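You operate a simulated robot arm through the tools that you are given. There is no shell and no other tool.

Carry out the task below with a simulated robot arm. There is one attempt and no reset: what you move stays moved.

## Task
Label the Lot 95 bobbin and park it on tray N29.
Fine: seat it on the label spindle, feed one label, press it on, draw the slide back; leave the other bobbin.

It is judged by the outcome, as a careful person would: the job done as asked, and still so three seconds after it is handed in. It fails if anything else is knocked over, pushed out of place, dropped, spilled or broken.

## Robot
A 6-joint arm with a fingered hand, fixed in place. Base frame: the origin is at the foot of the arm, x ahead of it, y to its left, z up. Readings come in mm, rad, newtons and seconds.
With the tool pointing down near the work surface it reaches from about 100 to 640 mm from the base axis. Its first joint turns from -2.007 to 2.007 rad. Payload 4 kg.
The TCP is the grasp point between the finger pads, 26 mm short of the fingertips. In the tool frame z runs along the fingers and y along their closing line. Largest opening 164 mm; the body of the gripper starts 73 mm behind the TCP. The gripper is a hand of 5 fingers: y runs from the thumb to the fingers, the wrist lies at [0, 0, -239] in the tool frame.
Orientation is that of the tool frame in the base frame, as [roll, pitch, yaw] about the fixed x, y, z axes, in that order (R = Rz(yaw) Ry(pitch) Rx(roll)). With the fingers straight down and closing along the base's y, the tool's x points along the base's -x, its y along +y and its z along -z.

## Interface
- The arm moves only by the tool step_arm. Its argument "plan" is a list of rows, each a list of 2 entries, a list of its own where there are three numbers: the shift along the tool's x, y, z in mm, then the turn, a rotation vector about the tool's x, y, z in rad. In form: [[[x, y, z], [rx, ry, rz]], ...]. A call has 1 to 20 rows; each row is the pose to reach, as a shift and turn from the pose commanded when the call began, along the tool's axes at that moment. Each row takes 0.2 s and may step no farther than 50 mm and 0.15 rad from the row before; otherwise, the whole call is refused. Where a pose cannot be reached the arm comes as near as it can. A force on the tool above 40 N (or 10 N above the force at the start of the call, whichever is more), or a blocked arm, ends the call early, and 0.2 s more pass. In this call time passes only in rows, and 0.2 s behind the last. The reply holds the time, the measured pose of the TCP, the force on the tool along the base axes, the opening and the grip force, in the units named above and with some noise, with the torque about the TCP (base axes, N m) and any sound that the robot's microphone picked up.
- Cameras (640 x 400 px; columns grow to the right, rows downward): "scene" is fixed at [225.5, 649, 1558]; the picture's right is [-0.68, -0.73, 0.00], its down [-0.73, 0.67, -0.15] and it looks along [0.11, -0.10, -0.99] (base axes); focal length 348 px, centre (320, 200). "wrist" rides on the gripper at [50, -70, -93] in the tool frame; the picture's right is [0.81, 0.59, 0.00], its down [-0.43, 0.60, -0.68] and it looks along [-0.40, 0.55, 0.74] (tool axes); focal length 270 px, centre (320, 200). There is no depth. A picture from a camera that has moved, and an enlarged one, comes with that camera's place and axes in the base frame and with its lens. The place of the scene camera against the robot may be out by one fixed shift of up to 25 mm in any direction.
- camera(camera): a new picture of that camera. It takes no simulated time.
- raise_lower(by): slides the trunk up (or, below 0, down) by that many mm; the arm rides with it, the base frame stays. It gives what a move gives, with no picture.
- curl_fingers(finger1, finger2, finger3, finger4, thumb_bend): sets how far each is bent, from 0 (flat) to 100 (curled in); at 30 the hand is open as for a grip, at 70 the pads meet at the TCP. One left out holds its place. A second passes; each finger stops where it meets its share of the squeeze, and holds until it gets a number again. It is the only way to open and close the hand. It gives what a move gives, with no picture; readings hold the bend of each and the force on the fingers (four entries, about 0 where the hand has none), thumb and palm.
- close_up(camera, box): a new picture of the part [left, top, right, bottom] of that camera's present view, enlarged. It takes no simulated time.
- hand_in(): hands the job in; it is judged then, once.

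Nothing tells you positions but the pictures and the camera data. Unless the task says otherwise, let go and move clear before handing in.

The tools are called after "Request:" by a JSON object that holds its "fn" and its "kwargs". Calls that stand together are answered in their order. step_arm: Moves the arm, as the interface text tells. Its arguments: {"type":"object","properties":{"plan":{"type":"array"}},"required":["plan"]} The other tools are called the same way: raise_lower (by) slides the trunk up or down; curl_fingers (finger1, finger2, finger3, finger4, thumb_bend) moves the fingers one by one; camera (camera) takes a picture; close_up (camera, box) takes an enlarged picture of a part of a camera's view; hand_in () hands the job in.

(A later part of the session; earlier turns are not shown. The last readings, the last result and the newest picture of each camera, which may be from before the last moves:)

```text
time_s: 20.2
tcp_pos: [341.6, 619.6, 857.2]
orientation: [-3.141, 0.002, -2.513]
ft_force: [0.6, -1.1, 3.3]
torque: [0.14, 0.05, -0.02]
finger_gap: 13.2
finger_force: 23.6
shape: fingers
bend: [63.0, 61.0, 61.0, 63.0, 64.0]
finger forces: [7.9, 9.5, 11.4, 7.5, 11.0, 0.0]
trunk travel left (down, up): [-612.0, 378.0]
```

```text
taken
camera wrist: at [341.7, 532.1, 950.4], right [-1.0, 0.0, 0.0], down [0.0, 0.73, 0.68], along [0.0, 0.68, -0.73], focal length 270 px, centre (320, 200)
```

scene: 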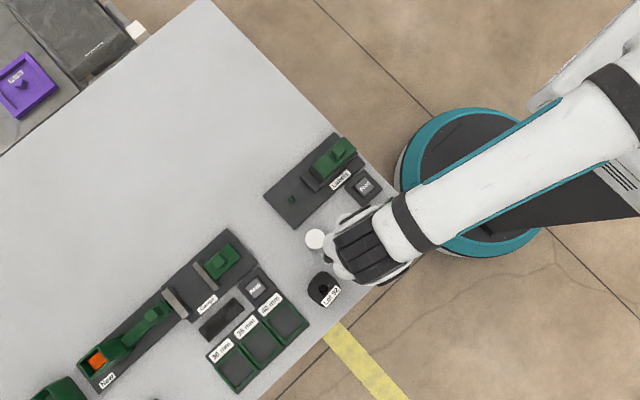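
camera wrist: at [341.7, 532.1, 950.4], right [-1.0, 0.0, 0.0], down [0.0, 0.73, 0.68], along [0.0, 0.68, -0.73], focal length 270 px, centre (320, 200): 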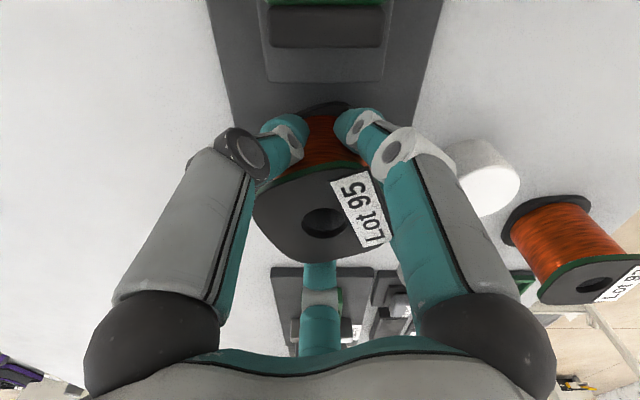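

Vertical force reversed to +3.3 N at z ≈ 857, i.e. 12 mm above the pick height, which matches the plate thickness. One more 1 mm push to confirm it is bottomed.

Request:
{"fn": "step_arm", "kwargs": {"plan": [[[0, 0, 1], [0, 0, 0]]]}}

Request:
{"fn": "close_up", "kwargs": {"camera": "wrist", "box": [220, 60, 420, 280]}}

Request:
{"fn": "close_up", "kwargs": {"camera": "scene", "box": [240, 110, 400, 260]}}

```text
time_s: 20.6
tcp_pos: [341.0, 618.4, 856.8]
orientation: [3.14, 0.002, -2.512]
ft_force: [0.9, -0.3, 7.5]
torque: [0.29, 0.1, 0.03]
finger_gap: 13.2
finger_force: 25.7
shape: fingers
bend: [63.0, 61.0, 61.0, 63.0, 64.0]
finger forces: [8.0, 10.4, 13.1, 7.8, 11.4, 0.1]
trunk travel left (down, up): [-612.0, 378.0]
```

```text
1.82 times, centred on (320, 170) of wrist
camera zoom: at [341.7, 531.9, 949.8], right [-1.0, 0.0, 0.0], down [0.0, 0.73, 0.68], along [0.0, 0.68, -0.73], focal length 491 px, centre (320, 254)
```

zoom: 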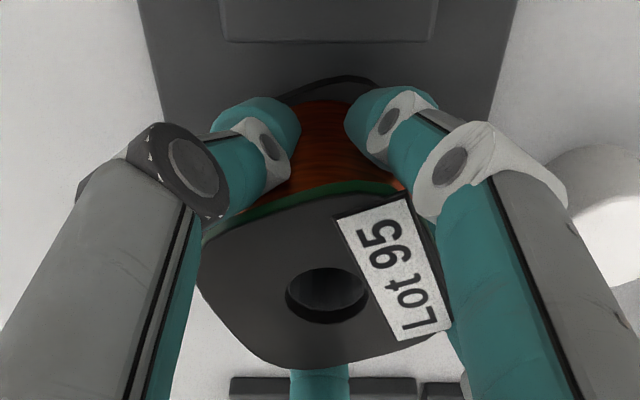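

```text
2.67 times, centred on (320, 185) of scene
camera zoom: at [225.5, 649.0, 1558.0], right [-0.68, -0.73, 0.0], down [-0.73, 0.67, -0.15], along [0.11, -0.1, -0.99], focal length 929 px, centre (320, 240)
```

zoom: 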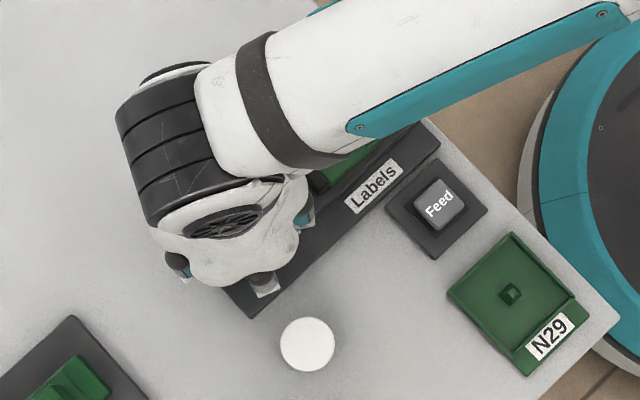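

Force rises steadily with no further travel, so the bobbin is down on the plate around the peg. I'll relax the preload and open the fingers just enough to clear the flange.

Request:
{"fn": "step_arm", "kwargs": {"plan": [[[0, 0, -1], [0, 0, 0]]]}}

Request:
{"fn": "curl_fingers", "kwargs": {"finger1": 55, "finger2": 55, "finger3": 55, "finger4": 55, "thumb_bend": 55}}

Request:
{"fn": "curl_fingers", "kwargs": {"finger1": 47, "finger2": 47, "finger3": 47, "finger4": 47, "thumb_bend": 47}}

Request:
{"fn": "camera", "kwargs": {"camera": "wrist"}}

Request:
{"fn": "close_up", "kwargs": {"camera": "wrist", "box": [220, 60, 420, 280]}}

```text
time_s: 21.0
tcp_pos: [342.1, 618.9, 857.3]
orientation: [-3.141, 0.0, -2.514]
ft_force: [1.7, 0.5, 5.9]
torque: [0.29, 0.09, -0.01]
finger_gap: 13.3
finger_force: 24.3
shape: fingers
bend: [63.0, 61.0, 61.0, 63.0, 64.0]
finger forces: [7.5, 10.0, 13.2, 8.1, 11.1, 0.0]
trunk travel left (down, up): [-612.0, 378.0]
```

```text
time_s: 22.0
tcp_pos: [341.4, 618.4, 856.6]
orientation: [3.141, 0.002, -2.512]
ft_force: [0.0, 0.7, -0.5]
torque: [-0.01, -0.03, 0.02]
finger_gap: 29.6
finger_force: 0.1
shape: fingers
bend: [55.0, 55.0, 55.0, 55.0, 55.0]
finger forces: [0.0, 0.0, 0.0, 0.1, 0.0, 0.0]
trunk travel left (down, up): [-612.0, 378.0]
```

```text
time_s: 23.0
tcp_pos: [342.0, 619.8, 855.8]
orientation: [-3.14, 0.001, -2.513]
ft_force: [-0.2, 0.7, -0.9]
torque: [-0.02, 0.02, -0.08]
finger_gap: 50.9
finger_force: 0.3
shape: fingers
bend: [47.0, 47.0, 47.0, 47.0, 47.0]
finger forces: [0.8, 0.0, 0.0, 0.0, 0.1, 0.0]
trunk travel left (down, up): [-612.0, 378.0]
```

```text
taken
camera wrist: at [341.4, 532.1, 949.7], right [-1.0, 0.0, 0.0], down [0.0, 0.74, 0.68], along [0.0, 0.68, -0.74], focal length 270 px, centre (320, 200)
```

wrist: 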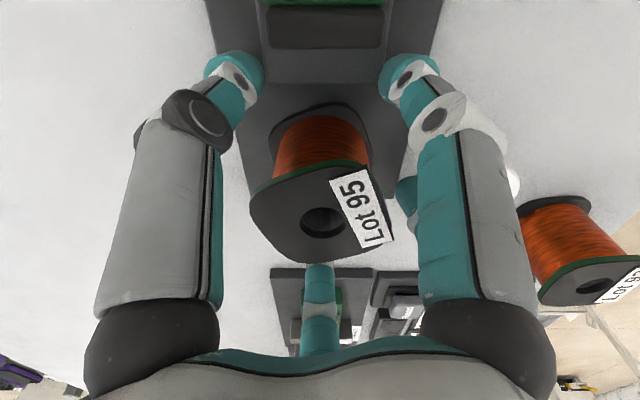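

```text
1.82 times, centred on (320, 170) of wrist
camera zoom: at [341.4, 532.1, 949.7], right [-1.0, 0.0, 0.0], down [0.0, 0.74, 0.68], along [0.0, 0.68, -0.74], focal length 491 px, centre (320, 254)
```

zoom: 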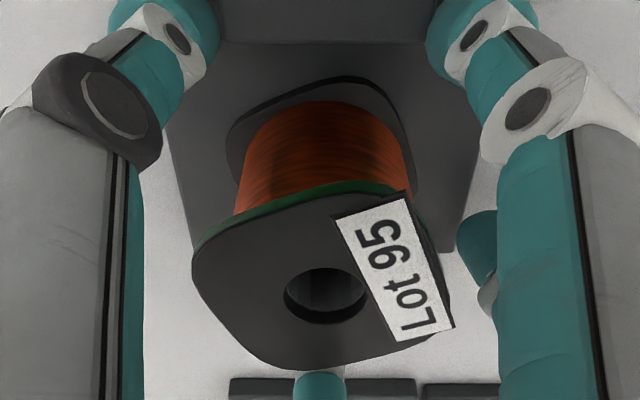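

Released: the bobbin stands upright on the spindle. Finger 1 reads a light 0.8 N, probably brushing the rail corner, so I'll close the fingers slightly to clear it before raising.

Request:
{"fn": "curl_fingers", "kwargs": {"finger1": 49.5, "finger2": 48.5, "finger3": 48.5, "finger4": 48.5, "thumb_bend": 49}}

Request:
{"fn": "raise_lower", "kwargs": {"by": 25}}

Request:
{"fn": "raise_lower", "kwargs": {"by": 60}}

Request:
{"fn": "camera", "kwargs": {"camera": "wrist"}}

Request:
{"fn": "close_up", "kwargs": {"camera": "wrist", "box": [220, 0, 460, 220]}}

```text
time_s: 24.0
tcp_pos: [340.9, 618.3, 856.0]
orientation: [-3.141, -0.001, -2.514]
ft_force: [-0.5, -0.4, 0.2]
torque: [0.0, 0.06, -0.05]
finger_gap: 48.3
finger_force: 0.9
shape: fingers
bend: [48.0, 48.0, 48.0, 48.0, 49.0]
finger forces: [1.7, 0.0, 0.0, 0.0, 0.7, 0.1]
trunk travel left (down, up): [-612.0, 378.0]
```

```text
time_s: 24.7
tcp_pos: [342.4, 619.0, 880.4]
orientation: [-3.14, 0.0, -2.514]
ft_force: [0.2, -1.0, 0.2]
torque: [-0.01, 0.0, 0.04]
finger_gap: 45.4
finger_force: 0.1
shape: fingers
bend: [49.0, 48.0, 48.0, 48.0, 49.0]
finger forces: [0.0, 0.0, 0.0, 0.0, 0.0, 0.1]
trunk travel left (down, up): [-637.0, 353.0]
```

```text
time_s: 25.7
tcp_pos: [340.7, 619.3, 941.4]
orientation: [-3.141, -0.001, -2.514]
ft_force: [-0.1, 0.2, -0.5]
torque: [-0.01, -0.01, -0.02]
finger_gap: 45.3
finger_force: 0.0
shape: fingers
bend: [49.0, 48.0, 48.0, 48.0, 49.0]
finger forces: [0.1, 0.0, 0.0, 0.0, 0.1, 0.0]
trunk travel left (down, up): [-697.0, 293.0]
```

```text
taken
camera wrist: at [341.6, 532.2, 1034.6], right [-1.0, 0.0, 0.0], down [0.0, 0.74, 0.68], along [0.0, 0.68, -0.74], focal length 270 px, centre (320, 200)
```

wrist: 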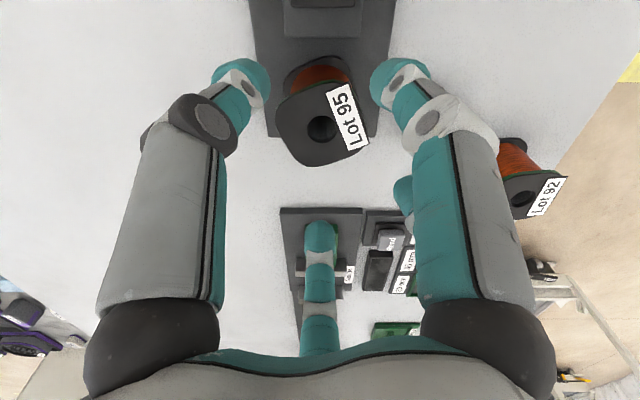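

```text
1.82 times, centred on (340, 110) of wrist
camera zoom: at [341.6, 532.2, 1034.6], right [-1.0, 0.0, 0.0], down [0.0, 0.74, 0.68], along [0.0, 0.68, -0.74], focal length 491 px, centre (284, 364)
```

zoom: 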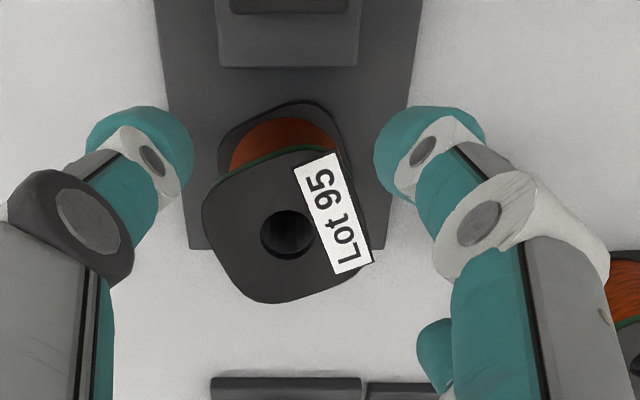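

Lot 95 sits on the spindle (hole at about (339.5, 619)). Next I'll retreat toward the robot at this height to look closely at the Feed button and the slide knob.

Request:
{"fn": "step_arm", "kwargs": {"plan": [[[34, -29.4, 0], [0, 0, 0]], [[68, -58.9, 0], [0, 0, 0]], [[102, -88.3, 0], [0, 0, 0]], [[136, -117.8, 0], [0, 0, 0]], [[170, -147.2, 0], [0, 0, 0]]]}}

Request:
{"fn": "camera", "kwargs": {"camera": "wrist"}}

Request:
{"fn": "close_up", "kwargs": {"camera": "wrist", "box": [210, 80, 410, 330]}}

Request:
{"fn": "close_up", "kwargs": {"camera": "scene", "box": [250, 120, 410, 250]}}

```text
time_s: 26.9
tcp_pos: [288.4, 399.9, 941.8]
orientation: [3.141, 0.001, -2.513]
ft_force: [0.3, -0.3, 0.5]
torque: [-0.03, 0.0, -0.03]
finger_gap: 45.0
finger_force: 0.1
shape: fingers
bend: [49.0, 48.0, 48.0, 48.0, 49.0]
finger forces: [0.0, 0.0, 0.0, 0.0, 0.0, 0.0]
trunk travel left (down, up): [-697.0, 293.0]
```

```text
taken
camera wrist: at [288.8, 312.4, 1035.5], right [-1.0, 0.0, 0.0], down [0.0, 0.73, 0.68], along [0.0, 0.68, -0.73], focal length 270 px, centre (320, 200)
```

wrist: 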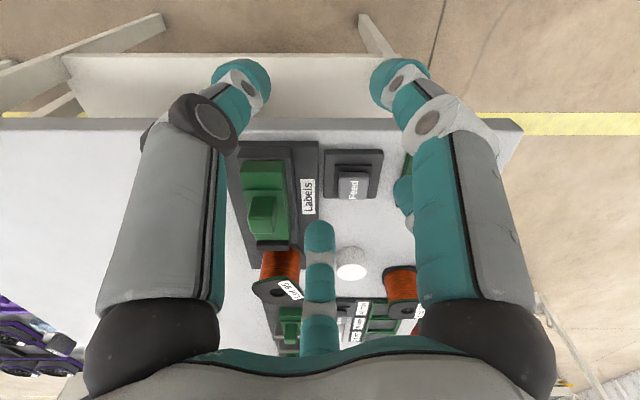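

```text
1.60 times, centred on (310, 205) of wrist
camera zoom: at [288.8, 312.4, 1035.5], right [-1.0, 0.0, 0.0], down [0.0, 0.73, 0.68], along [0.0, 0.68, -0.73], focal length 432 px, centre (336, 192)
```

zoom: 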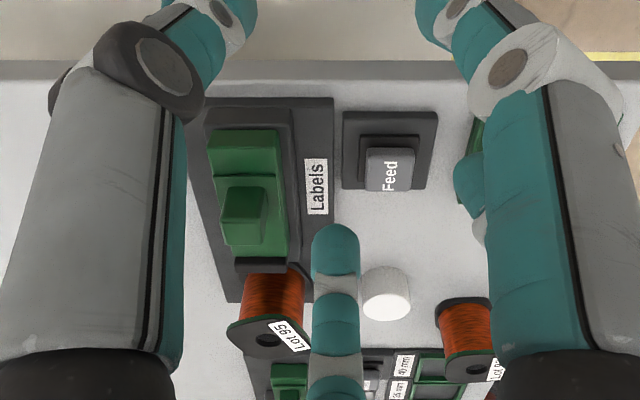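

```text
3.08 times, centred on (330, 185) of scene
camera zoom: at [225.5, 649.0, 1558.0], right [-0.68, -0.73, 0.0], down [-0.73, 0.67, -0.15], along [0.11, -0.1, -0.99], focal length 1072 px, centre (289, 246)
```

zoom: 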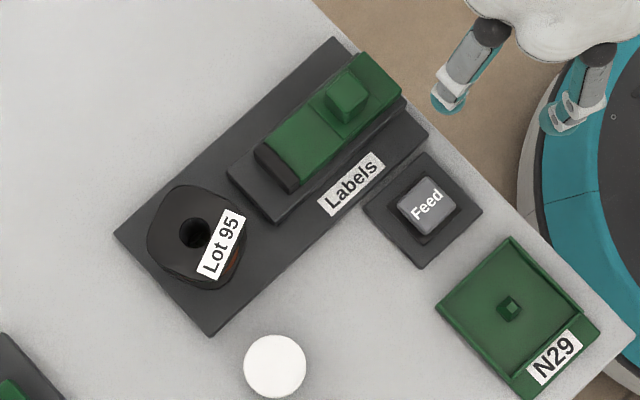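

The bobbin stands squarely on the spindle and nothing else moved. I'll enlarge the Feed button and knob for exact positions.

Request:
{"fn": "close_up", "kwargs": {"camera": "wrist", "box": [230, 130, 310, 270]}}

Request:
{"fn": "close_up", "kwargs": {"camera": "wrist", "box": [310, 135, 400, 215]}}

Request:
{"fn": "close_up", "kwargs": {"camera": "wrist", "box": [240, 230, 310, 310]}}

```text
2.86 times, centred on (270, 200) of wrist
camera zoom: at [288.8, 312.4, 1035.5], right [-1.0, 0.0, 0.0], down [0.0, 0.73, 0.68], along [0.0, 0.68, -0.73], focal length 772 px, centre (463, 200)
```

zoom: 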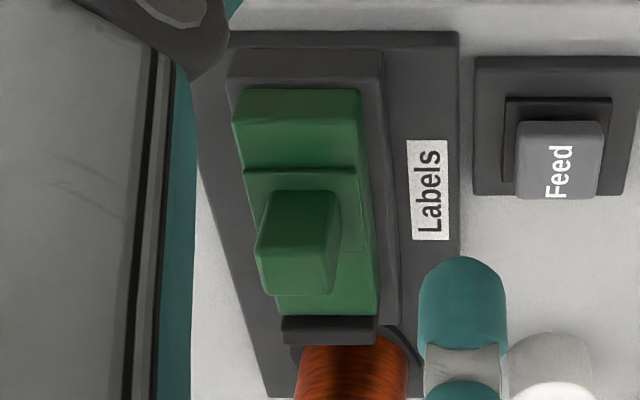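

```text
5.00 times, centred on (355, 175) of wrist
camera zoom: at [288.8, 312.4, 1035.5], right [-1.0, 0.0, 0.0], down [0.0, 0.73, 0.68], along [0.0, 0.68, -0.73], focal length 1351 px, centre (145, 325)
```

zoom: 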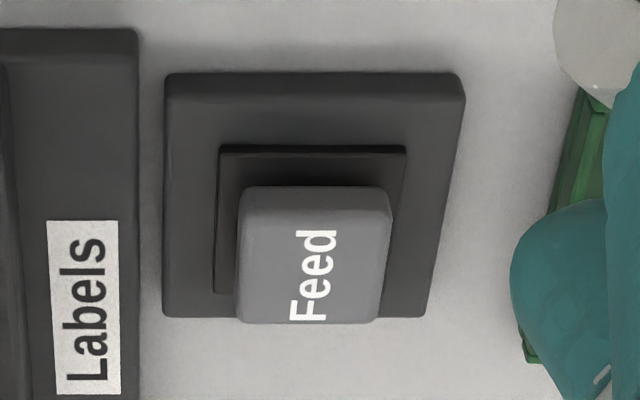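

```text
5.00 times, centred on (275, 270) of wrist
camera zoom: at [288.8, 312.4, 1035.5], right [-1.0, 0.0, 0.0], down [0.0, 0.73, 0.68], along [0.0, 0.68, -0.73], focal length 1351 px, centre (545, -150)
```

zoom: 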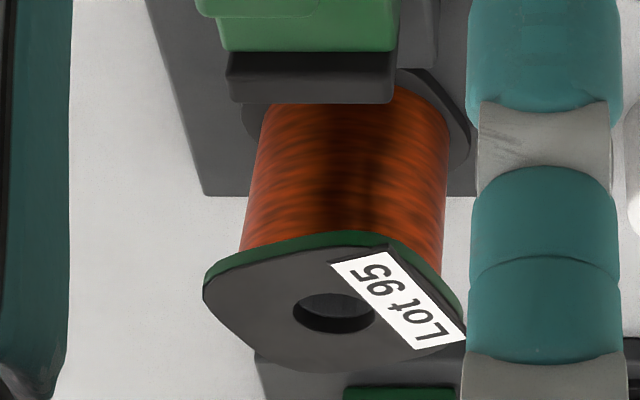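

Feed button cap: two pairings agree on about (254.7, 489.2) with its top at z ≈ 824.5. I need a sharper look at the knob.

Request:
{"fn": "close_up", "kwargs": {"camera": "wrist", "box": [236, 150, 286, 260]}}

Request:
{"fn": "close_up", "kwargs": {"camera": "scene", "box": [300, 125, 370, 175]}}

```text
3.64 times, centred on (261, 205) of wrist
camera zoom: at [288.8, 312.4, 1035.5], right [-1.0, 0.0, 0.0], down [0.0, 0.73, 0.68], along [0.0, 0.68, -0.73], focal length 983 px, centre (534, 182)
```

zoom: 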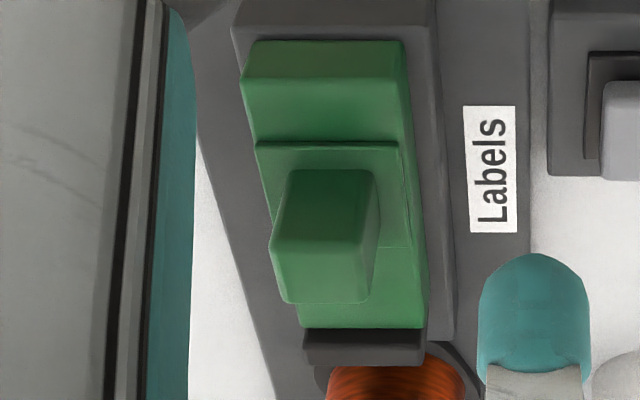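

```text
8.00 times, centred on (335, 150) of scene
camera zoom: at [225.5, 649.0, 1558.0], right [-0.68, -0.73, 0.0], down [-0.73, 0.67, -0.15], along [0.11, -0.1, -0.99], focal length 2787 px, centre (200, 600)
```

zoom: 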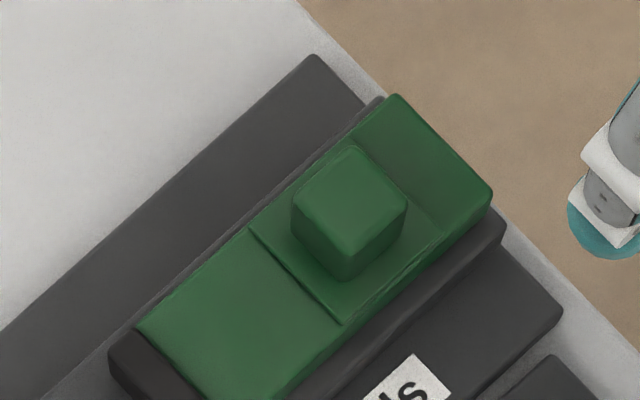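

Knob: about 22 mm square, centred near (339, 487), from slide top z ≈ 852.5 up to z ≈ 877.5. First the Feed press: I'll close the fingers into a tight tip cluster in free air and see where the tips are.

Request:
{"fn": "curl_fingers", "kwargs": {"finger1": 68, "finger2": 68, "finger3": 68, "finger4": 68, "thumb_bend": 68}}

Request:
{"fn": "camera", "kwargs": {"camera": "wrist"}}

Request:
{"fn": "close_up", "kwargs": {"camera": "wrist", "box": [220, 60, 420, 240]}}

```text
time_s: 27.9
tcp_pos: [289.6, 400.6, 941.8]
orientation: [3.142, 0.001, -2.513]
ft_force: [0.0, 0.6, 0.3]
torque: [-0.01, 0.0, 0.01]
finger_gap: 0.3
finger_force: 0.0
shape: fingers
bend: [67.0, 67.0, 67.0, 67.0, 68.0]
finger forces: [0.0, 0.0, 0.1, 0.1, 0.1, 0.1]
trunk travel left (down, up): [-697.0, 293.0]
```

```text
taken
camera wrist: at [289.3, 313.5, 1035.1], right [-1.0, 0.0, 0.0], down [0.0, 0.74, 0.68], along [0.0, 0.68, -0.74], focal length 270 px, centre (320, 200)
```

wrist: 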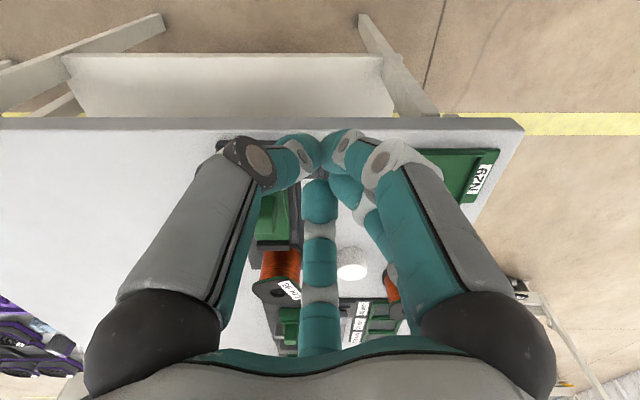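

```text
2.22 times, centred on (320, 150) of wrist
camera zoom: at [289.3, 313.5, 1035.1], right [-1.0, 0.0, 0.0], down [0.0, 0.74, 0.68], along [0.0, 0.68, -0.74], focal length 601 px, centre (320, 311)
```

zoom: 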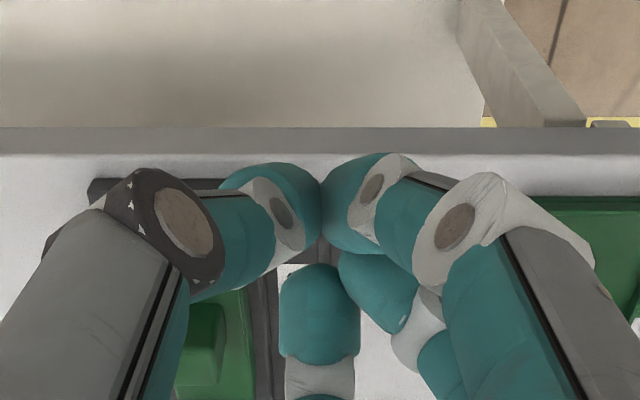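

The closed tips form a ring wider than the button cap, so I'd rather press with a single finger. I'll keep finger 3 (pointing to +y) down and lay the others flat, then check the shape.

Request:
{"fn": "curl_fingers", "kwargs": {"finger1": 5, "finger2": 5, "finger3": 46, "finger4": 5, "thumb_bend": 5}}

Request:
{"fn": "camera", "kwargs": {"camera": "wrist"}}

Request:
{"fn": "close_up", "kwargs": {"camera": "scene", "box": [280, 20, 560, 220]}}

```text
time_s: 28.9
tcp_pos: [288.8, 401.0, 941.6]
orientation: [-3.141, -0.001, -2.514]
ft_force: [-0.5, 0.3, -0.2]
torque: [-0.03, -0.02, -0.03]
finger_gap: 122.6
finger_force: 0.0
shape: fingers
bend: [6.0, 6.0, 46.0, 6.0, 5.0]
finger forces: [0.1, 0.1, 0.0, 0.0, 0.1, 0.1]
trunk travel left (down, up): [-697.0, 293.0]
```

```text
taken
camera wrist: at [289.3, 313.6, 1035.1], right [-1.0, 0.0, 0.0], down [0.0, 0.74, 0.68], along [0.0, 0.68, -0.74], focal length 270 px, centre (320, 200)
```

wrist: 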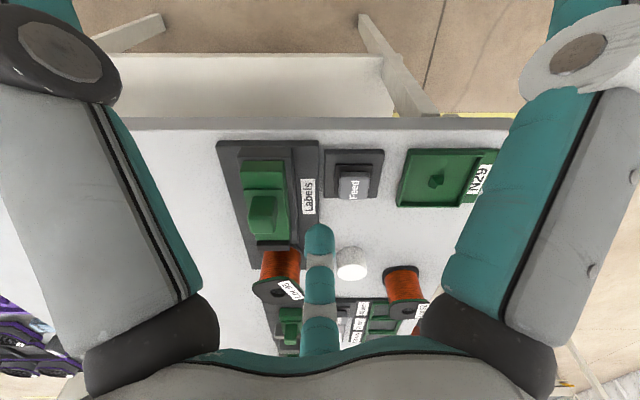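

```text
2.00 times, centred on (420, 120) of scene
camera zoom: at [225.5, 649.0, 1558.0], right [-0.68, -0.73, 0.0], down [-0.73, 0.67, -0.15], along [0.11, -0.1, -0.99], focal length 697 px, centre (120, 360)
```

zoom: 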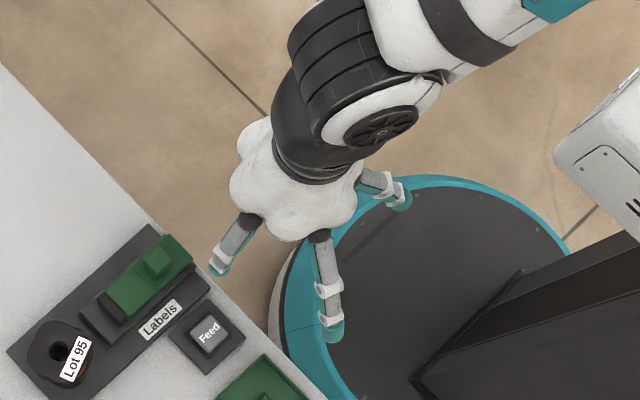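

Flat fingers still splay downward and wide. I'll try the opposite: curl the other four in, and leave finger 3 pointing down.

Request:
{"fn": "curl_fingers", "kwargs": {"finger1": 95, "finger2": 95, "finger3": 34, "finger4": 95, "thumb_bend": 95}}

Request:
{"fn": "camera", "kwargs": {"camera": "wrist"}}

Request:
{"fn": "close_up", "kwargs": {"camera": "scene", "box": [340, 60, 480, 180]}}

```text
time_s: 29.9
tcp_pos: [290.2, 400.3, 942.8]
orientation: [-3.14, -0.001, -2.514]
ft_force: [-0.3, 0.4, -0.6]
torque: [0.01, 0.01, -0.01]
finger_gap: 0.2
finger_force: 0.1
shape: fingers
bend: [81.0, 84.0, 34.0, 82.0, 81.0]
finger forces: [0.0, 0.1, 0.1, 0.0, 0.0, 0.0]
trunk travel left (down, up): [-697.0, 293.0]
```

```text
taken
camera wrist: at [289.3, 313.6, 1035.1], right [-1.0, 0.0, 0.0], down [0.0, 0.74, 0.68], along [0.0, 0.68, -0.74], focal length 270 px, centre (320, 200)
```

wrist: 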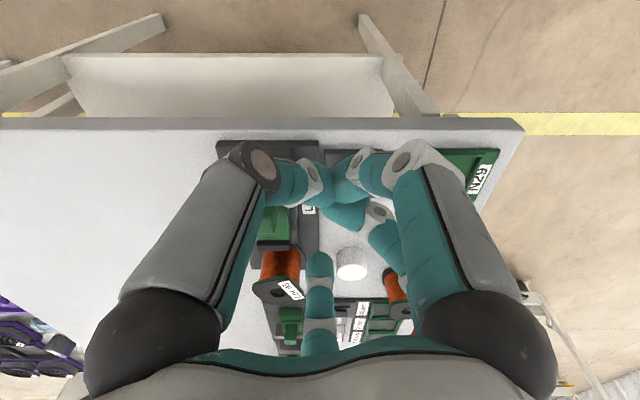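

```text
3.33 times, centred on (410, 120) of scene
camera zoom: at [225.5, 649.0, 1558.0], right [-0.68, -0.73, 0.0], down [-0.73, 0.67, -0.15], along [0.11, -0.1, -0.99], focal length 1161 px, centre (20, 467)
```

zoom: 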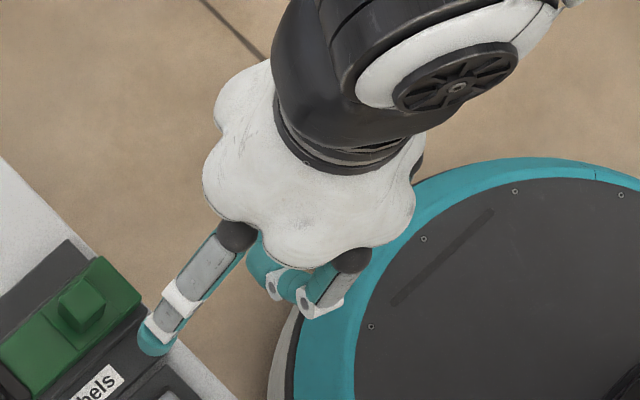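

Finger 3 now points down alone, with its tip about 82 mm to +y and ~25 mm below the TCP. I'll place that tip above the Feed cap and lower to just above it.

Request:
{"fn": "step_arm", "kwargs": {"plan": [[[24.3, 25.7, 0], [0, 0, 0]]]}}

Request:
{"fn": "raise_lower", "kwargs": {"by": -70}}

Request:
{"fn": "camera", "kwargs": {"camera": "wrist"}}

Request:
{"fn": "close_up", "kwargs": {"camera": "wrist", "box": [250, 160, 400, 320]}}

Request:
{"fn": "close_up", "kwargs": {"camera": "scene", "box": [320, 140, 440, 230]}}

```text
time_s: 30.3
tcp_pos: [254.9, 406.3, 941.8]
orientation: [3.141, 0.0, -2.514]
ft_force: [-0.3, 0.7, -0.6]
torque: [0.03, 0.0, -0.02]
finger_gap: 0.0
finger_force: 0.0
shape: fingers
bend: [84.0, 88.0, 34.0, 85.0, 83.0]
finger forces: [0.0, 0.0, 0.0, 0.1, 0.0, 0.0]
trunk travel left (down, up): [-697.0, 293.0]
```

```text
time_s: 31.4
tcp_pos: [254.7, 406.4, 873.0]
orientation: [-3.141, 0.001, -2.513]
ft_force: [-0.1, -0.7, 1.0]
torque: [0.01, -0.01, -0.01]
finger_gap: 0.0
finger_force: 0.0
shape: fingers
bend: [85.0, 88.0, 34.0, 85.0, 83.0]
finger forces: [0.1, 0.0, 0.1, 0.0, 0.1, 0.0]
trunk travel left (down, up): [-627.0, 363.0]
```

```text
taken
camera wrist: at [254.8, 320.2, 965.3], right [-1.0, 0.0, 0.0], down [0.0, 0.74, 0.68], along [0.0, 0.68, -0.74], focal length 270 px, centre (320, 200)
```

wrist: 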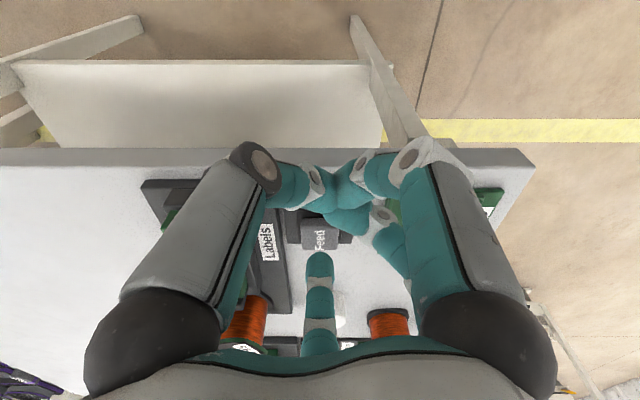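

```text
2.50 times, centred on (325, 240) of wrist
camera zoom: at [254.8, 320.2, 965.3], right [-1.0, 0.0, 0.0], down [0.0, 0.74, 0.68], along [0.0, 0.68, -0.74], focal length 676 px, centre (308, 100)
```

zoom: 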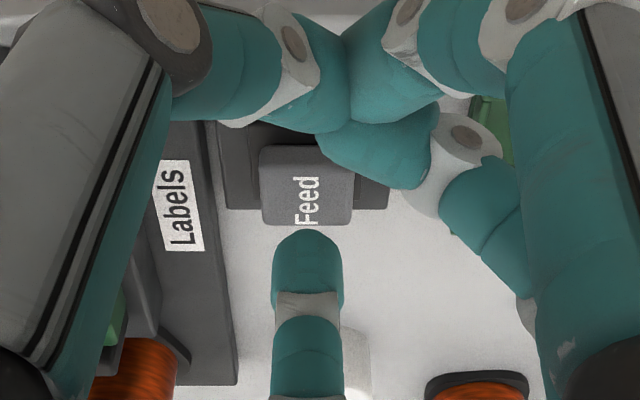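

```text
4.44 times, centred on (380, 185) of scene
camera zoom: at [225.5, 649.0, 1558.0], right [-0.68, -0.73, 0.0], down [-0.73, 0.67, -0.15], along [0.11, -0.1, -0.99], focal length 1548 px, centre (53, 267)
```

zoom: 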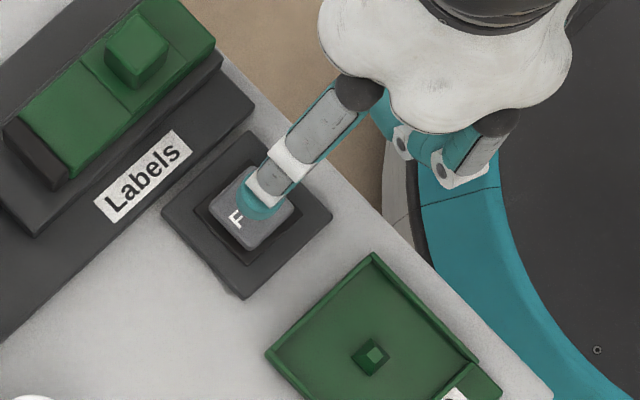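

The fingertip is over the cap in both views (about 2–3 mm short in y). I'll shift +2 mm in y, lower to just above, then press gently in 1 mm rows listening for the feed.

Request:
{"fn": "step_arm", "kwargs": {"plan": [[[-1.2, 1.6, 0], [0, 0, 0]]]}}

Request:
{"fn": "raise_lower", "kwargs": {"by": -15}}

Request:
{"fn": "step_arm", "kwargs": {"plan": [[[0, 0, 1], [0, 0, 0]], [[0, 0, 2], [0, 0, 0]], [[0, 0, 3], [0, 0, 0]], [[0, 0, 4], [0, 0, 0]], [[0, 0, 5], [0, 0, 0]], [[0, 0, 6], [0, 0, 0]]]}}

```text
time_s: 31.8
tcp_pos: [253.9, 408.6, 872.3]
orientation: [3.141, 0.0, -2.514]
ft_force: [-1.1, 0.5, -0.6]
torque: [0.02, -0.02, 0.02]
finger_gap: 0.0
finger_force: 0.0
shape: fingers
bend: [85.0, 88.0, 34.0, 85.0, 83.0]
finger forces: [0.1, 0.0, 0.1, 0.1, 0.0, 0.1]
trunk travel left (down, up): [-627.0, 363.0]
```

```text
time_s: 32.4
tcp_pos: [255.2, 409.0, 858.0]
orientation: [-3.14, 0.0, -2.512]
ft_force: [-0.7, 0.5, 0.6]
torque: [0.01, 0.0, -0.01]
finger_gap: 0.0
finger_force: 0.2
shape: fingers
bend: [85.0, 88.0, 34.0, 85.0, 83.0]
finger forces: [0.1, 0.0, 0.4, 0.0, 0.0, 0.0]
trunk travel left (down, up): [-612.0, 378.0]
```

```text
time_s: 33.8
tcp_pos: [254.1, 408.4, 851.5]
orientation: [-3.141, 0.0, -2.512]
ft_force: [0.4, -0.3, 3.0]
torque: [0.26, 0.0, -0.03]
finger_gap: 0.0
finger_force: 2.1
shape: fingers
bend: [85.0, 88.0, 34.0, 85.0, 83.0]
finger forces: [0.0, 0.0, 3.0, 0.0, 0.0, 0.1]
trunk travel left (down, up): [-612.0, 378.0]
heard: click
```

A click was heard at 3 N, so the button registered one press. Lifting straight off and looking for the fed label.

Request:
{"fn": "step_arm", "kwargs": {"plan": [[[0, 0, -3], [0, 0, 0]], [[0, 0, -8], [0, 0, 0]], [[0, 0, -14], [0, 0, 0]]]}}

Request:
{"fn": "raise_lower", "kwargs": {"by": 70}}

Request:
{"fn": "close_up", "kwargs": {"camera": "scene", "box": [260, 125, 380, 225]}}

Request:
{"fn": "camera", "kwargs": {"camera": "wrist"}}

```text
time_s: 34.6
tcp_pos: [254.8, 408.6, 864.5]
orientation: [-3.141, -0.001, -2.51]
ft_force: [-1.0, 0.7, -0.2]
torque: [0.01, 0.01, -0.01]
finger_gap: 0.0
finger_force: 0.2
shape: fingers
bend: [85.0, 88.0, 34.0, 85.0, 83.0]
finger forces: [0.1, 0.0, 0.0, 0.0, 0.0, 0.1]
trunk travel left (down, up): [-612.0, 378.0]
```

```text
time_s: 35.7
tcp_pos: [254.4, 408.8, 933.2]
orientation: [3.14, 0.0, -2.512]
ft_force: [-0.5, -0.3, -0.2]
torque: [-0.02, 0.02, 0.01]
finger_gap: 0.2
finger_force: 0.0
shape: fingers
bend: [85.0, 88.0, 34.0, 85.0, 83.0]
finger forces: [0.0, 0.1, 0.0, 0.0, 0.0, 0.1]
trunk travel left (down, up): [-682.0, 308.0]
```

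```text
4.00 times, centred on (320, 175) of scene
camera zoom: at [225.5, 649.0, 1558.0], right [-0.68, -0.73, 0.0], down [-0.73, 0.67, -0.15], along [0.11, -0.1, -0.99], focal length 1394 px, centre (320, 300)
```

zoom: 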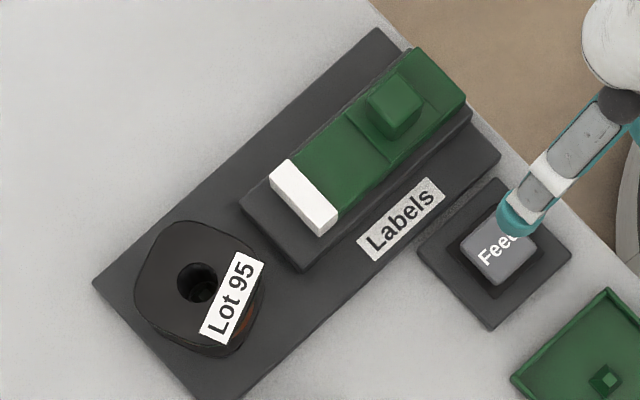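

```text
taken
camera wrist: at [255.0, 322.1, 1027.8], right [-1.0, 0.0, 0.0], down [0.0, 0.74, 0.68], along [0.0, 0.68, -0.74], focal length 270 px, centre (320, 200)
```

wrist: 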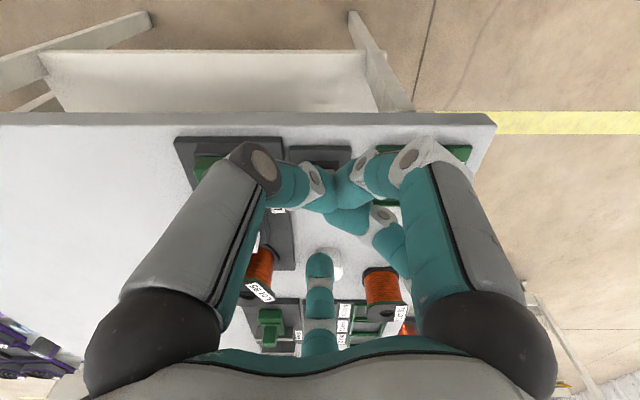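

One label is now on the slide pad (it turned white). Next I'll grip the knob with thumb, finger 2 and finger 3. I'll open those, park fingers 1 and 4 out of the way, and move above the knob with the hand turned back so the thumb faces -y.

Request:
{"fn": "curl_fingers", "kwargs": {"finger1": 30, "finger2": 46, "finger3": 46, "finger4": 30, "thumb_bend": 46}}

Request:
{"fn": "step_arm", "kwargs": {"plan": [[[-22.9, 2.7, 0], [0, 0, 0.1257]], [[-45.7, 5.5, 0], [0, 0, 0.2513]], [[-68.6, 8.2, 0], [0, 0, 0.377]], [[-91.4, 11, 0], [0, 0, 0.5026]], [[-114.3, 13.7, 0], [0, 0, 0.6283]]]}}

Request:
{"fn": "camera", "kwargs": {"camera": "wrist"}}

Request:
{"fn": "close_up", "kwargs": {"camera": "wrist", "box": [220, 40, 420, 240]}}

Request:
{"fn": "close_up", "kwargs": {"camera": "scene", "box": [260, 70, 420, 225]}}

```text
time_s: 36.7
tcp_pos: [255.2, 408.2, 934.3]
orientation: [3.141, 0.0, -2.514]
ft_force: [-0.2, 0.0, -0.4]
torque: [0.02, -0.03, 0.0]
finger_gap: 75.7
finger_force: 0.0
shape: fingers
bend: [30.0, 46.0, 46.0, 30.0, 46.0]
finger forces: [0.0, 0.0, 0.1, 0.1, 0.0, 0.0]
trunk travel left (down, up): [-682.0, 308.0]
```

```text
time_s: 37.9
tcp_pos: [338.9, 486.4, 932.4]
orientation: [-3.139, -0.001, -3.142]
ft_force: [-0.3, -0.1, 0.9]
torque: [0.02, 0.02, 0.02]
finger_gap: 75.6
finger_force: 0.1
shape: fingers
bend: [30.0, 46.0, 46.0, 30.0, 46.0]
finger forces: [0.0, 0.0, 0.1, 0.0, 0.1, 0.1]
trunk travel left (down, up): [-682.0, 308.0]
```

```text
taken
camera wrist: at [288.5, 417.1, 1027.1], right [-0.81, 0.59, 0.0], down [0.43, 0.6, 0.68], along [0.4, 0.55, -0.74], focal length 270 px, centre (320, 200)
```

wrist: 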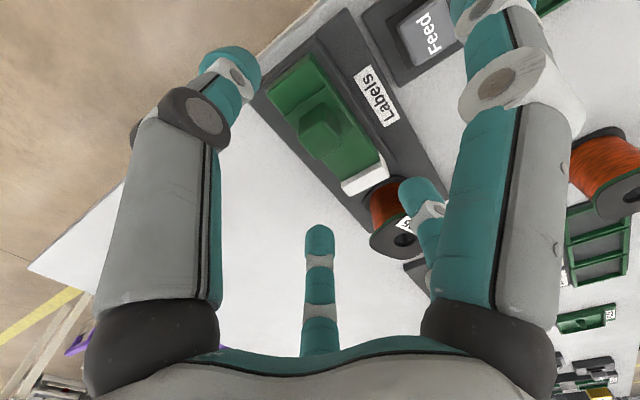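

```text
2.00 times, centred on (320, 140) of wrist
camera zoom: at [288.5, 417.1, 1027.1], right [-0.81, 0.59, 0.0], down [0.43, 0.6, 0.68], along [0.4, 0.55, -0.74], focal length 541 px, centre (320, 320)
```

zoom: 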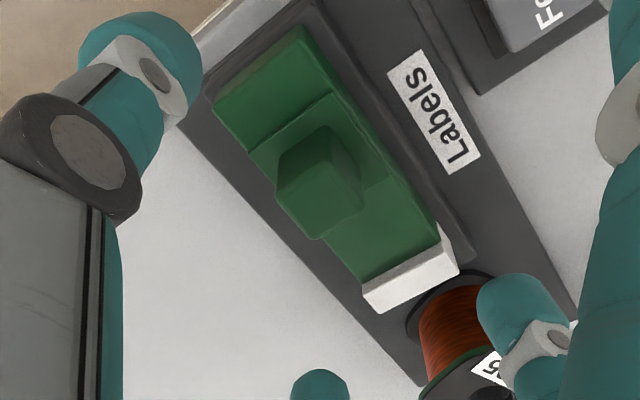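

```text
2.58 times, centred on (340, 148) of scene
camera zoom: at [225.5, 649.0, 1558.0], right [-0.68, -0.73, 0.0], down [-0.73, 0.67, -0.15], along [0.11, -0.1, -0.99], focal length 899 px, centre (268, 336)
```

zoom: 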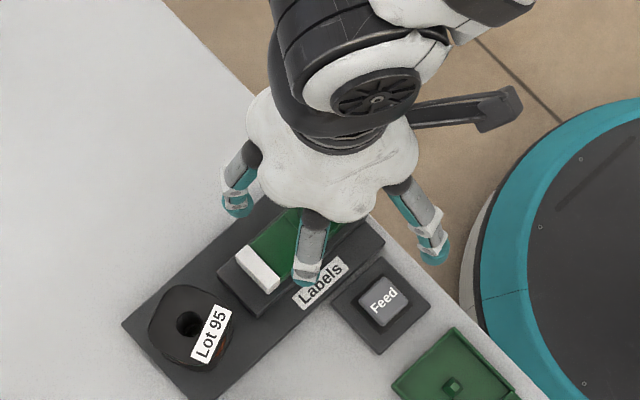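

Knob top centre reads (339, 487.5) and the hand is right above it. Lowering so the fingertips stay about 4 mm above the slide surface, then closing thumb and fingers 2 and 3.

Request:
{"fn": "raise_lower", "kwargs": {"by": -35}}

Request:
{"fn": "raise_lower", "kwargs": {"by": -15}}

Request:
{"fn": "close_up", "kwargs": {"camera": "wrist", "box": [180, 20, 460, 300]}}

Request:
{"fn": "close_up", "kwargs": {"camera": "scene", "box": [260, 90, 420, 225]}}

```text
time_s: 38.7
tcp_pos: [337.2, 487.4, 897.9]
orientation: [-3.141, 0.001, -3.141]
ft_force: [-0.7, -0.7, -0.8]
torque: [0.04, -0.01, 0.0]
finger_gap: 75.8
finger_force: 0.1
shape: fingers
bend: [30.0, 46.0, 46.0, 30.0, 46.0]
finger forces: [0.1, 0.0, 0.0, 0.1, 0.0, 0.0]
trunk travel left (down, up): [-647.0, 343.0]
```

```text
time_s: 39.3
tcp_pos: [338.9, 487.9, 884.2]
orientation: [-3.141, 0.0, -3.141]
ft_force: [0.8, 0.2, -0.8]
torque: [0.02, 0.0, 0.02]
finger_gap: 75.6
finger_force: 0.0
shape: fingers
bend: [30.0, 46.0, 46.0, 30.0, 46.0]
finger forces: [0.0, 0.0, 0.0, 0.0, 0.0, 0.0]
trunk travel left (down, up): [-632.0, 358.0]
```

```text
1.43 times, centred on (320, 160) of wrist
camera zoom: at [288.3, 416.6, 977.5], right [-0.81, 0.59, 0.0], down [0.43, 0.6, 0.68], along [0.4, 0.55, -0.74], focal length 386 px, centre (320, 257)
```

zoom: 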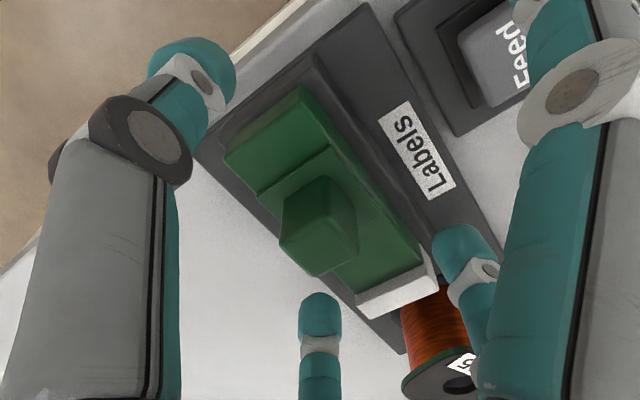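

```text
2.96 times, centred on (340, 158) of scene
camera zoom: at [225.5, 649.0, 1558.0], right [-0.68, -0.73, 0.0], down [-0.73, 0.67, -0.15], along [0.11, -0.1, -0.99], focal length 1032 px, centre (261, 326)
```

zoom: 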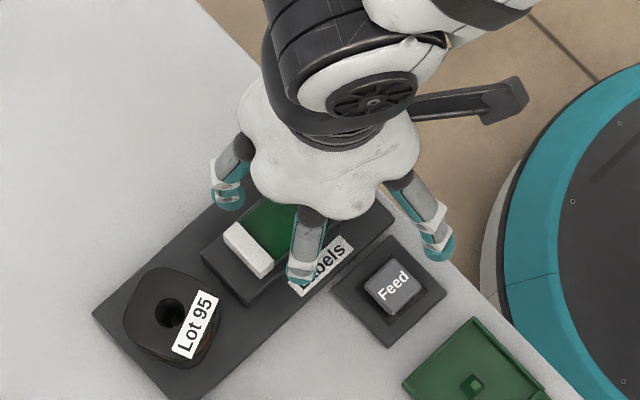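

Fingertips are level with the knob sides. Closing the three-finger grip now.

Request:
{"fn": "curl_fingers", "kwargs": {"finger2": 75, "finger3": 75, "thumb_bend": 75}}

Request:
{"fn": "close_up", "kwargs": {"camera": "wrist", "box": [180, 20, 460, 300]}}

Request:
{"fn": "close_up", "kwargs": {"camera": "scene", "box": [260, 90, 420, 225]}}

```text
time_s: 40.3
tcp_pos: [338.5, 487.2, 885.3]
orientation: [3.141, -0.002, -3.141]
ft_force: [1.8, 4.5, 0.6]
torque: [0.13, -0.07, 0.0]
finger_gap: 71.2
finger_force: 16.5
shape: fingers
bend: [30.0, 64.0, 64.0, 30.0, 67.0]
finger forces: [0.0, 9.8, 10.4, 0.0, 12.4, 0.0]
trunk travel left (down, up): [-632.0, 358.0]
```

```text
1.43 times, centred on (320, 160) of wrist
camera zoom: at [288.6, 417.2, 977.4], right [-0.81, 0.59, 0.0], down [0.43, 0.6, 0.68], along [0.4, 0.55, -0.74], focal length 386 px, centre (320, 257)
```

zoom: 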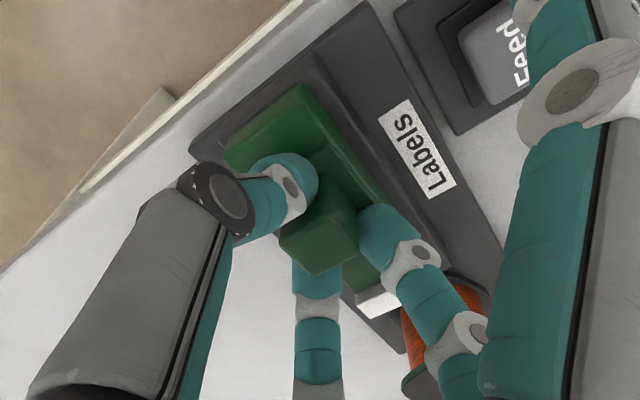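

```text
2.96 times, centred on (340, 158) of scene
camera zoom: at [225.5, 649.0, 1558.0], right [-0.68, -0.73, 0.0], down [-0.73, 0.67, -0.15], along [0.11, -0.1, -0.99], focal length 1032 px, centre (261, 326)
```

zoom: 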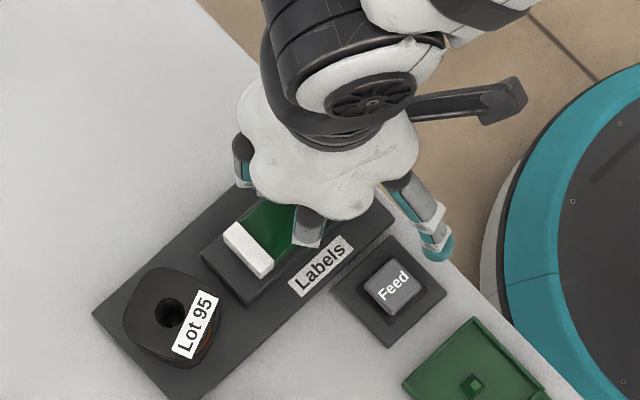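

The knob is held firmly (10–12 N per finger). Pushing the slide toward the bobbin along +y, slowly, first 30 mm.

Request:
{"fn": "step_arm", "kwargs": {"plan": [[[0, 3, 0], [0, 0, 0]], [[0, 7, 0], [0, 0, 0]], [[0, 11, 0], [0, 0, 0]], [[0, 15, 0], [0, 0, 0]], [[0, 19, 0], [0, 0, 0]], [[0, 23, 0], [0, 0, 0]], [[0, 27, 0], [0, 0, 0]], [[0, 30, 0], [0, 0, 0]]]}}

Request:
{"fn": "close_up", "kwargs": {"camera": "scene", "box": [260, 90, 420, 225]}}

Request:
{"fn": "close_up", "kwargs": {"camera": "wrist", "box": [180, 20, 460, 300]}}

```text
time_s: 42.1
tcp_pos: [338.6, 517.7, 883.3]
orientation: [-3.141, 0.0, -3.139]
ft_force: [3.4, -1.4, 0.1]
torque: [-0.02, -0.08, 0.04]
finger_gap: 71.3
finger_force: 16.5
shape: fingers
bend: [30.0, 64.0, 64.0, 30.0, 66.0]
finger forces: [0.0, 8.0, 8.9, 0.1, 15.0, 0.0]
trunk travel left (down, up): [-632.0, 358.0]
```

```text
2.96 times, centred on (340, 158) of scene
camera zoom: at [225.5, 649.0, 1558.0], right [-0.68, -0.73, 0.0], down [-0.73, 0.67, -0.15], along [0.11, -0.1, -0.99], focal length 1032 px, centre (261, 326)
```

zoom: 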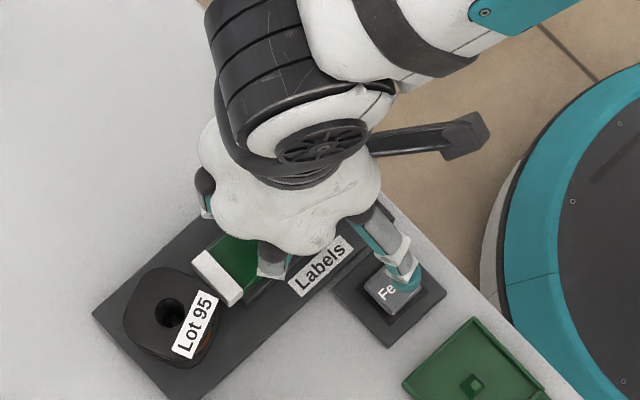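

```text
1.43 times, centred on (320, 160) of wrist
camera zoom: at [288.5, 447.2, 977.2], right [-0.81, 0.59, 0.0], down [0.43, 0.6, 0.68], along [0.4, 0.55, -0.74], focal length 386 px, centre (320, 257)
```

zoom: 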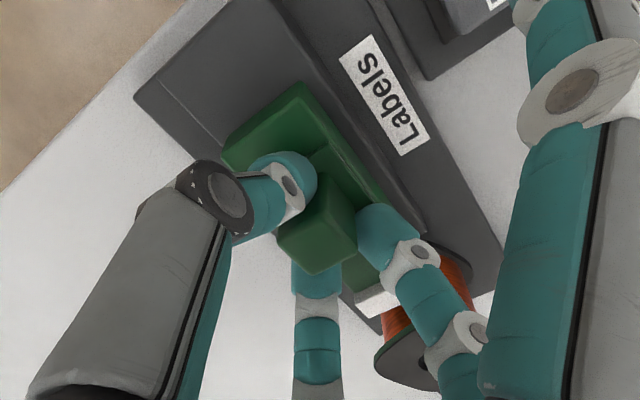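

The slide travels smoothly with the knob and the pad nears the bobbin. Continuing in 1–2 mm rows until the press is felt.

Request:
{"fn": "step_arm", "kwargs": {"plan": [[[0, 2, 0], [0, 0, 0]], [[0, 4, 0], [0, 0, 0]], [[0, 6, 0], [0, 0, 0]], [[0, 8, 0], [0, 0, 0]]]}}

Request:
{"fn": "step_arm", "kwargs": {"plan": [[[0, 1, 0], [0, 0, 0]], [[0, 2, 0], [0, 0, 0]], [[0, 3, 0], [0, 0, 0]]]}}

Request:
{"fn": "close_up", "kwargs": {"camera": "scene", "box": [260, 90, 420, 225]}}

```text
time_s: 43.1
tcp_pos: [338.9, 525.1, 883.0]
orientation: [-3.14, 0.0, -3.14]
ft_force: [3.1, -0.4, 0.4]
torque: [0.0, -0.12, 0.0]
finger_gap: 71.0
finger_force: 15.6
shape: fingers
bend: [30.0, 64.0, 64.0, 30.0, 66.0]
finger forces: [0.0, 8.2, 8.7, 0.0, 15.1, 0.1]
trunk travel left (down, up): [-632.0, 358.0]
```

```text
time_s: 43.9
tcp_pos: [338.5, 527.0, 883.9]
orientation: [-3.141, 0.001, -3.14]
ft_force: [2.0, -1.6, -0.8]
torque: [-0.03, -0.07, 0.04]
finger_gap: 71.3
finger_force: 15.5
shape: fingers
bend: [30.0, 64.0, 64.0, 30.0, 66.0]
finger forces: [0.0, 8.1, 8.4, 0.1, 15.1, 0.0]
trunk travel left (down, up): [-632.0, 358.0]
```

```text
2.96 times, centred on (340, 158) of scene
camera zoom: at [225.5, 649.0, 1558.0], right [-0.68, -0.73, 0.0], down [-0.73, 0.67, -0.15], along [0.11, -0.1, -0.99], focal length 1032 px, centre (261, 326)
```

zoom: 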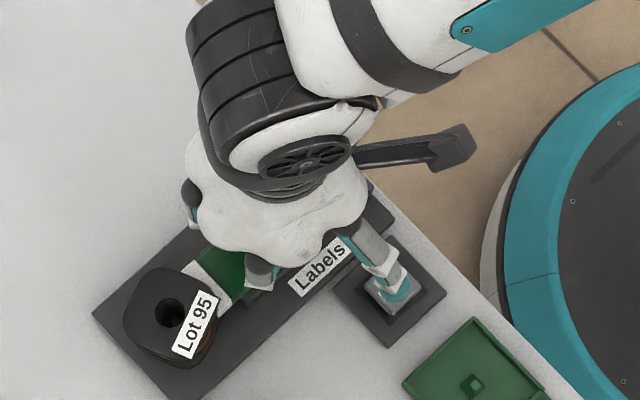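

The pad is entering between the flanges; no resistance yet. Continuing in 1 mm rows.

Request:
{"fn": "step_arm", "kwargs": {"plan": [[[0, 1, 0], [0, 0, 0]], [[0, 2, 0], [0, 0, 0]], [[0, 3, 0], [0, 0, 0]]]}}

Request:
{"fn": "step_arm", "kwargs": {"plan": [[[0, 1, 0], [0, 0, 0]], [[0, 2, 0], [0, 0, 0]]]}}

Request:
{"fn": "close_up", "kwargs": {"camera": "scene", "box": [260, 130, 360, 225]}}

```text
time_s: 44.7
tcp_pos: [339.8, 530.2, 884.1]
orientation: [-3.138, 0.0, -3.141]
ft_force: [1.3, -6.5, 2.0]
torque: [-0.2, -0.03, 0.0]
finger_gap: 71.2
finger_force: 16.2
shape: fingers
bend: [30.0, 64.0, 64.0, 30.0, 66.0]
finger forces: [0.1, 6.9, 6.9, 0.0, 17.9, 0.1]
trunk travel left (down, up): [-632.0, 358.0]
```

```text
time_s: 45.3
tcp_pos: [339.8, 532.0, 884.1]
orientation: [-3.139, 0.001, -3.141]
ft_force: [0.9, -12.2, 0.6]
torque: [-0.38, -0.06, 0.0]
finger_gap: 71.0
finger_force: 15.5
shape: fingers
bend: [30.0, 65.0, 65.0, 30.0, 66.0]
finger forces: [0.1, 5.6, 5.3, 0.0, 20.2, 0.0]
trunk travel left (down, up): [-632.0, 358.0]
```

```text
4.21 times, centred on (310, 178) of scene
camera zoom: at [225.5, 649.0, 1558.0], right [-0.68, -0.73, 0.0], down [-0.73, 0.67, -0.15], along [0.11, -0.1, -0.99], focal length 1467 px, centre (362, 295)
```

zoom: 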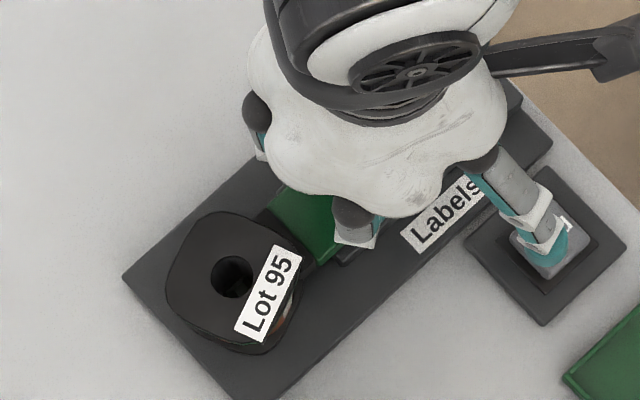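

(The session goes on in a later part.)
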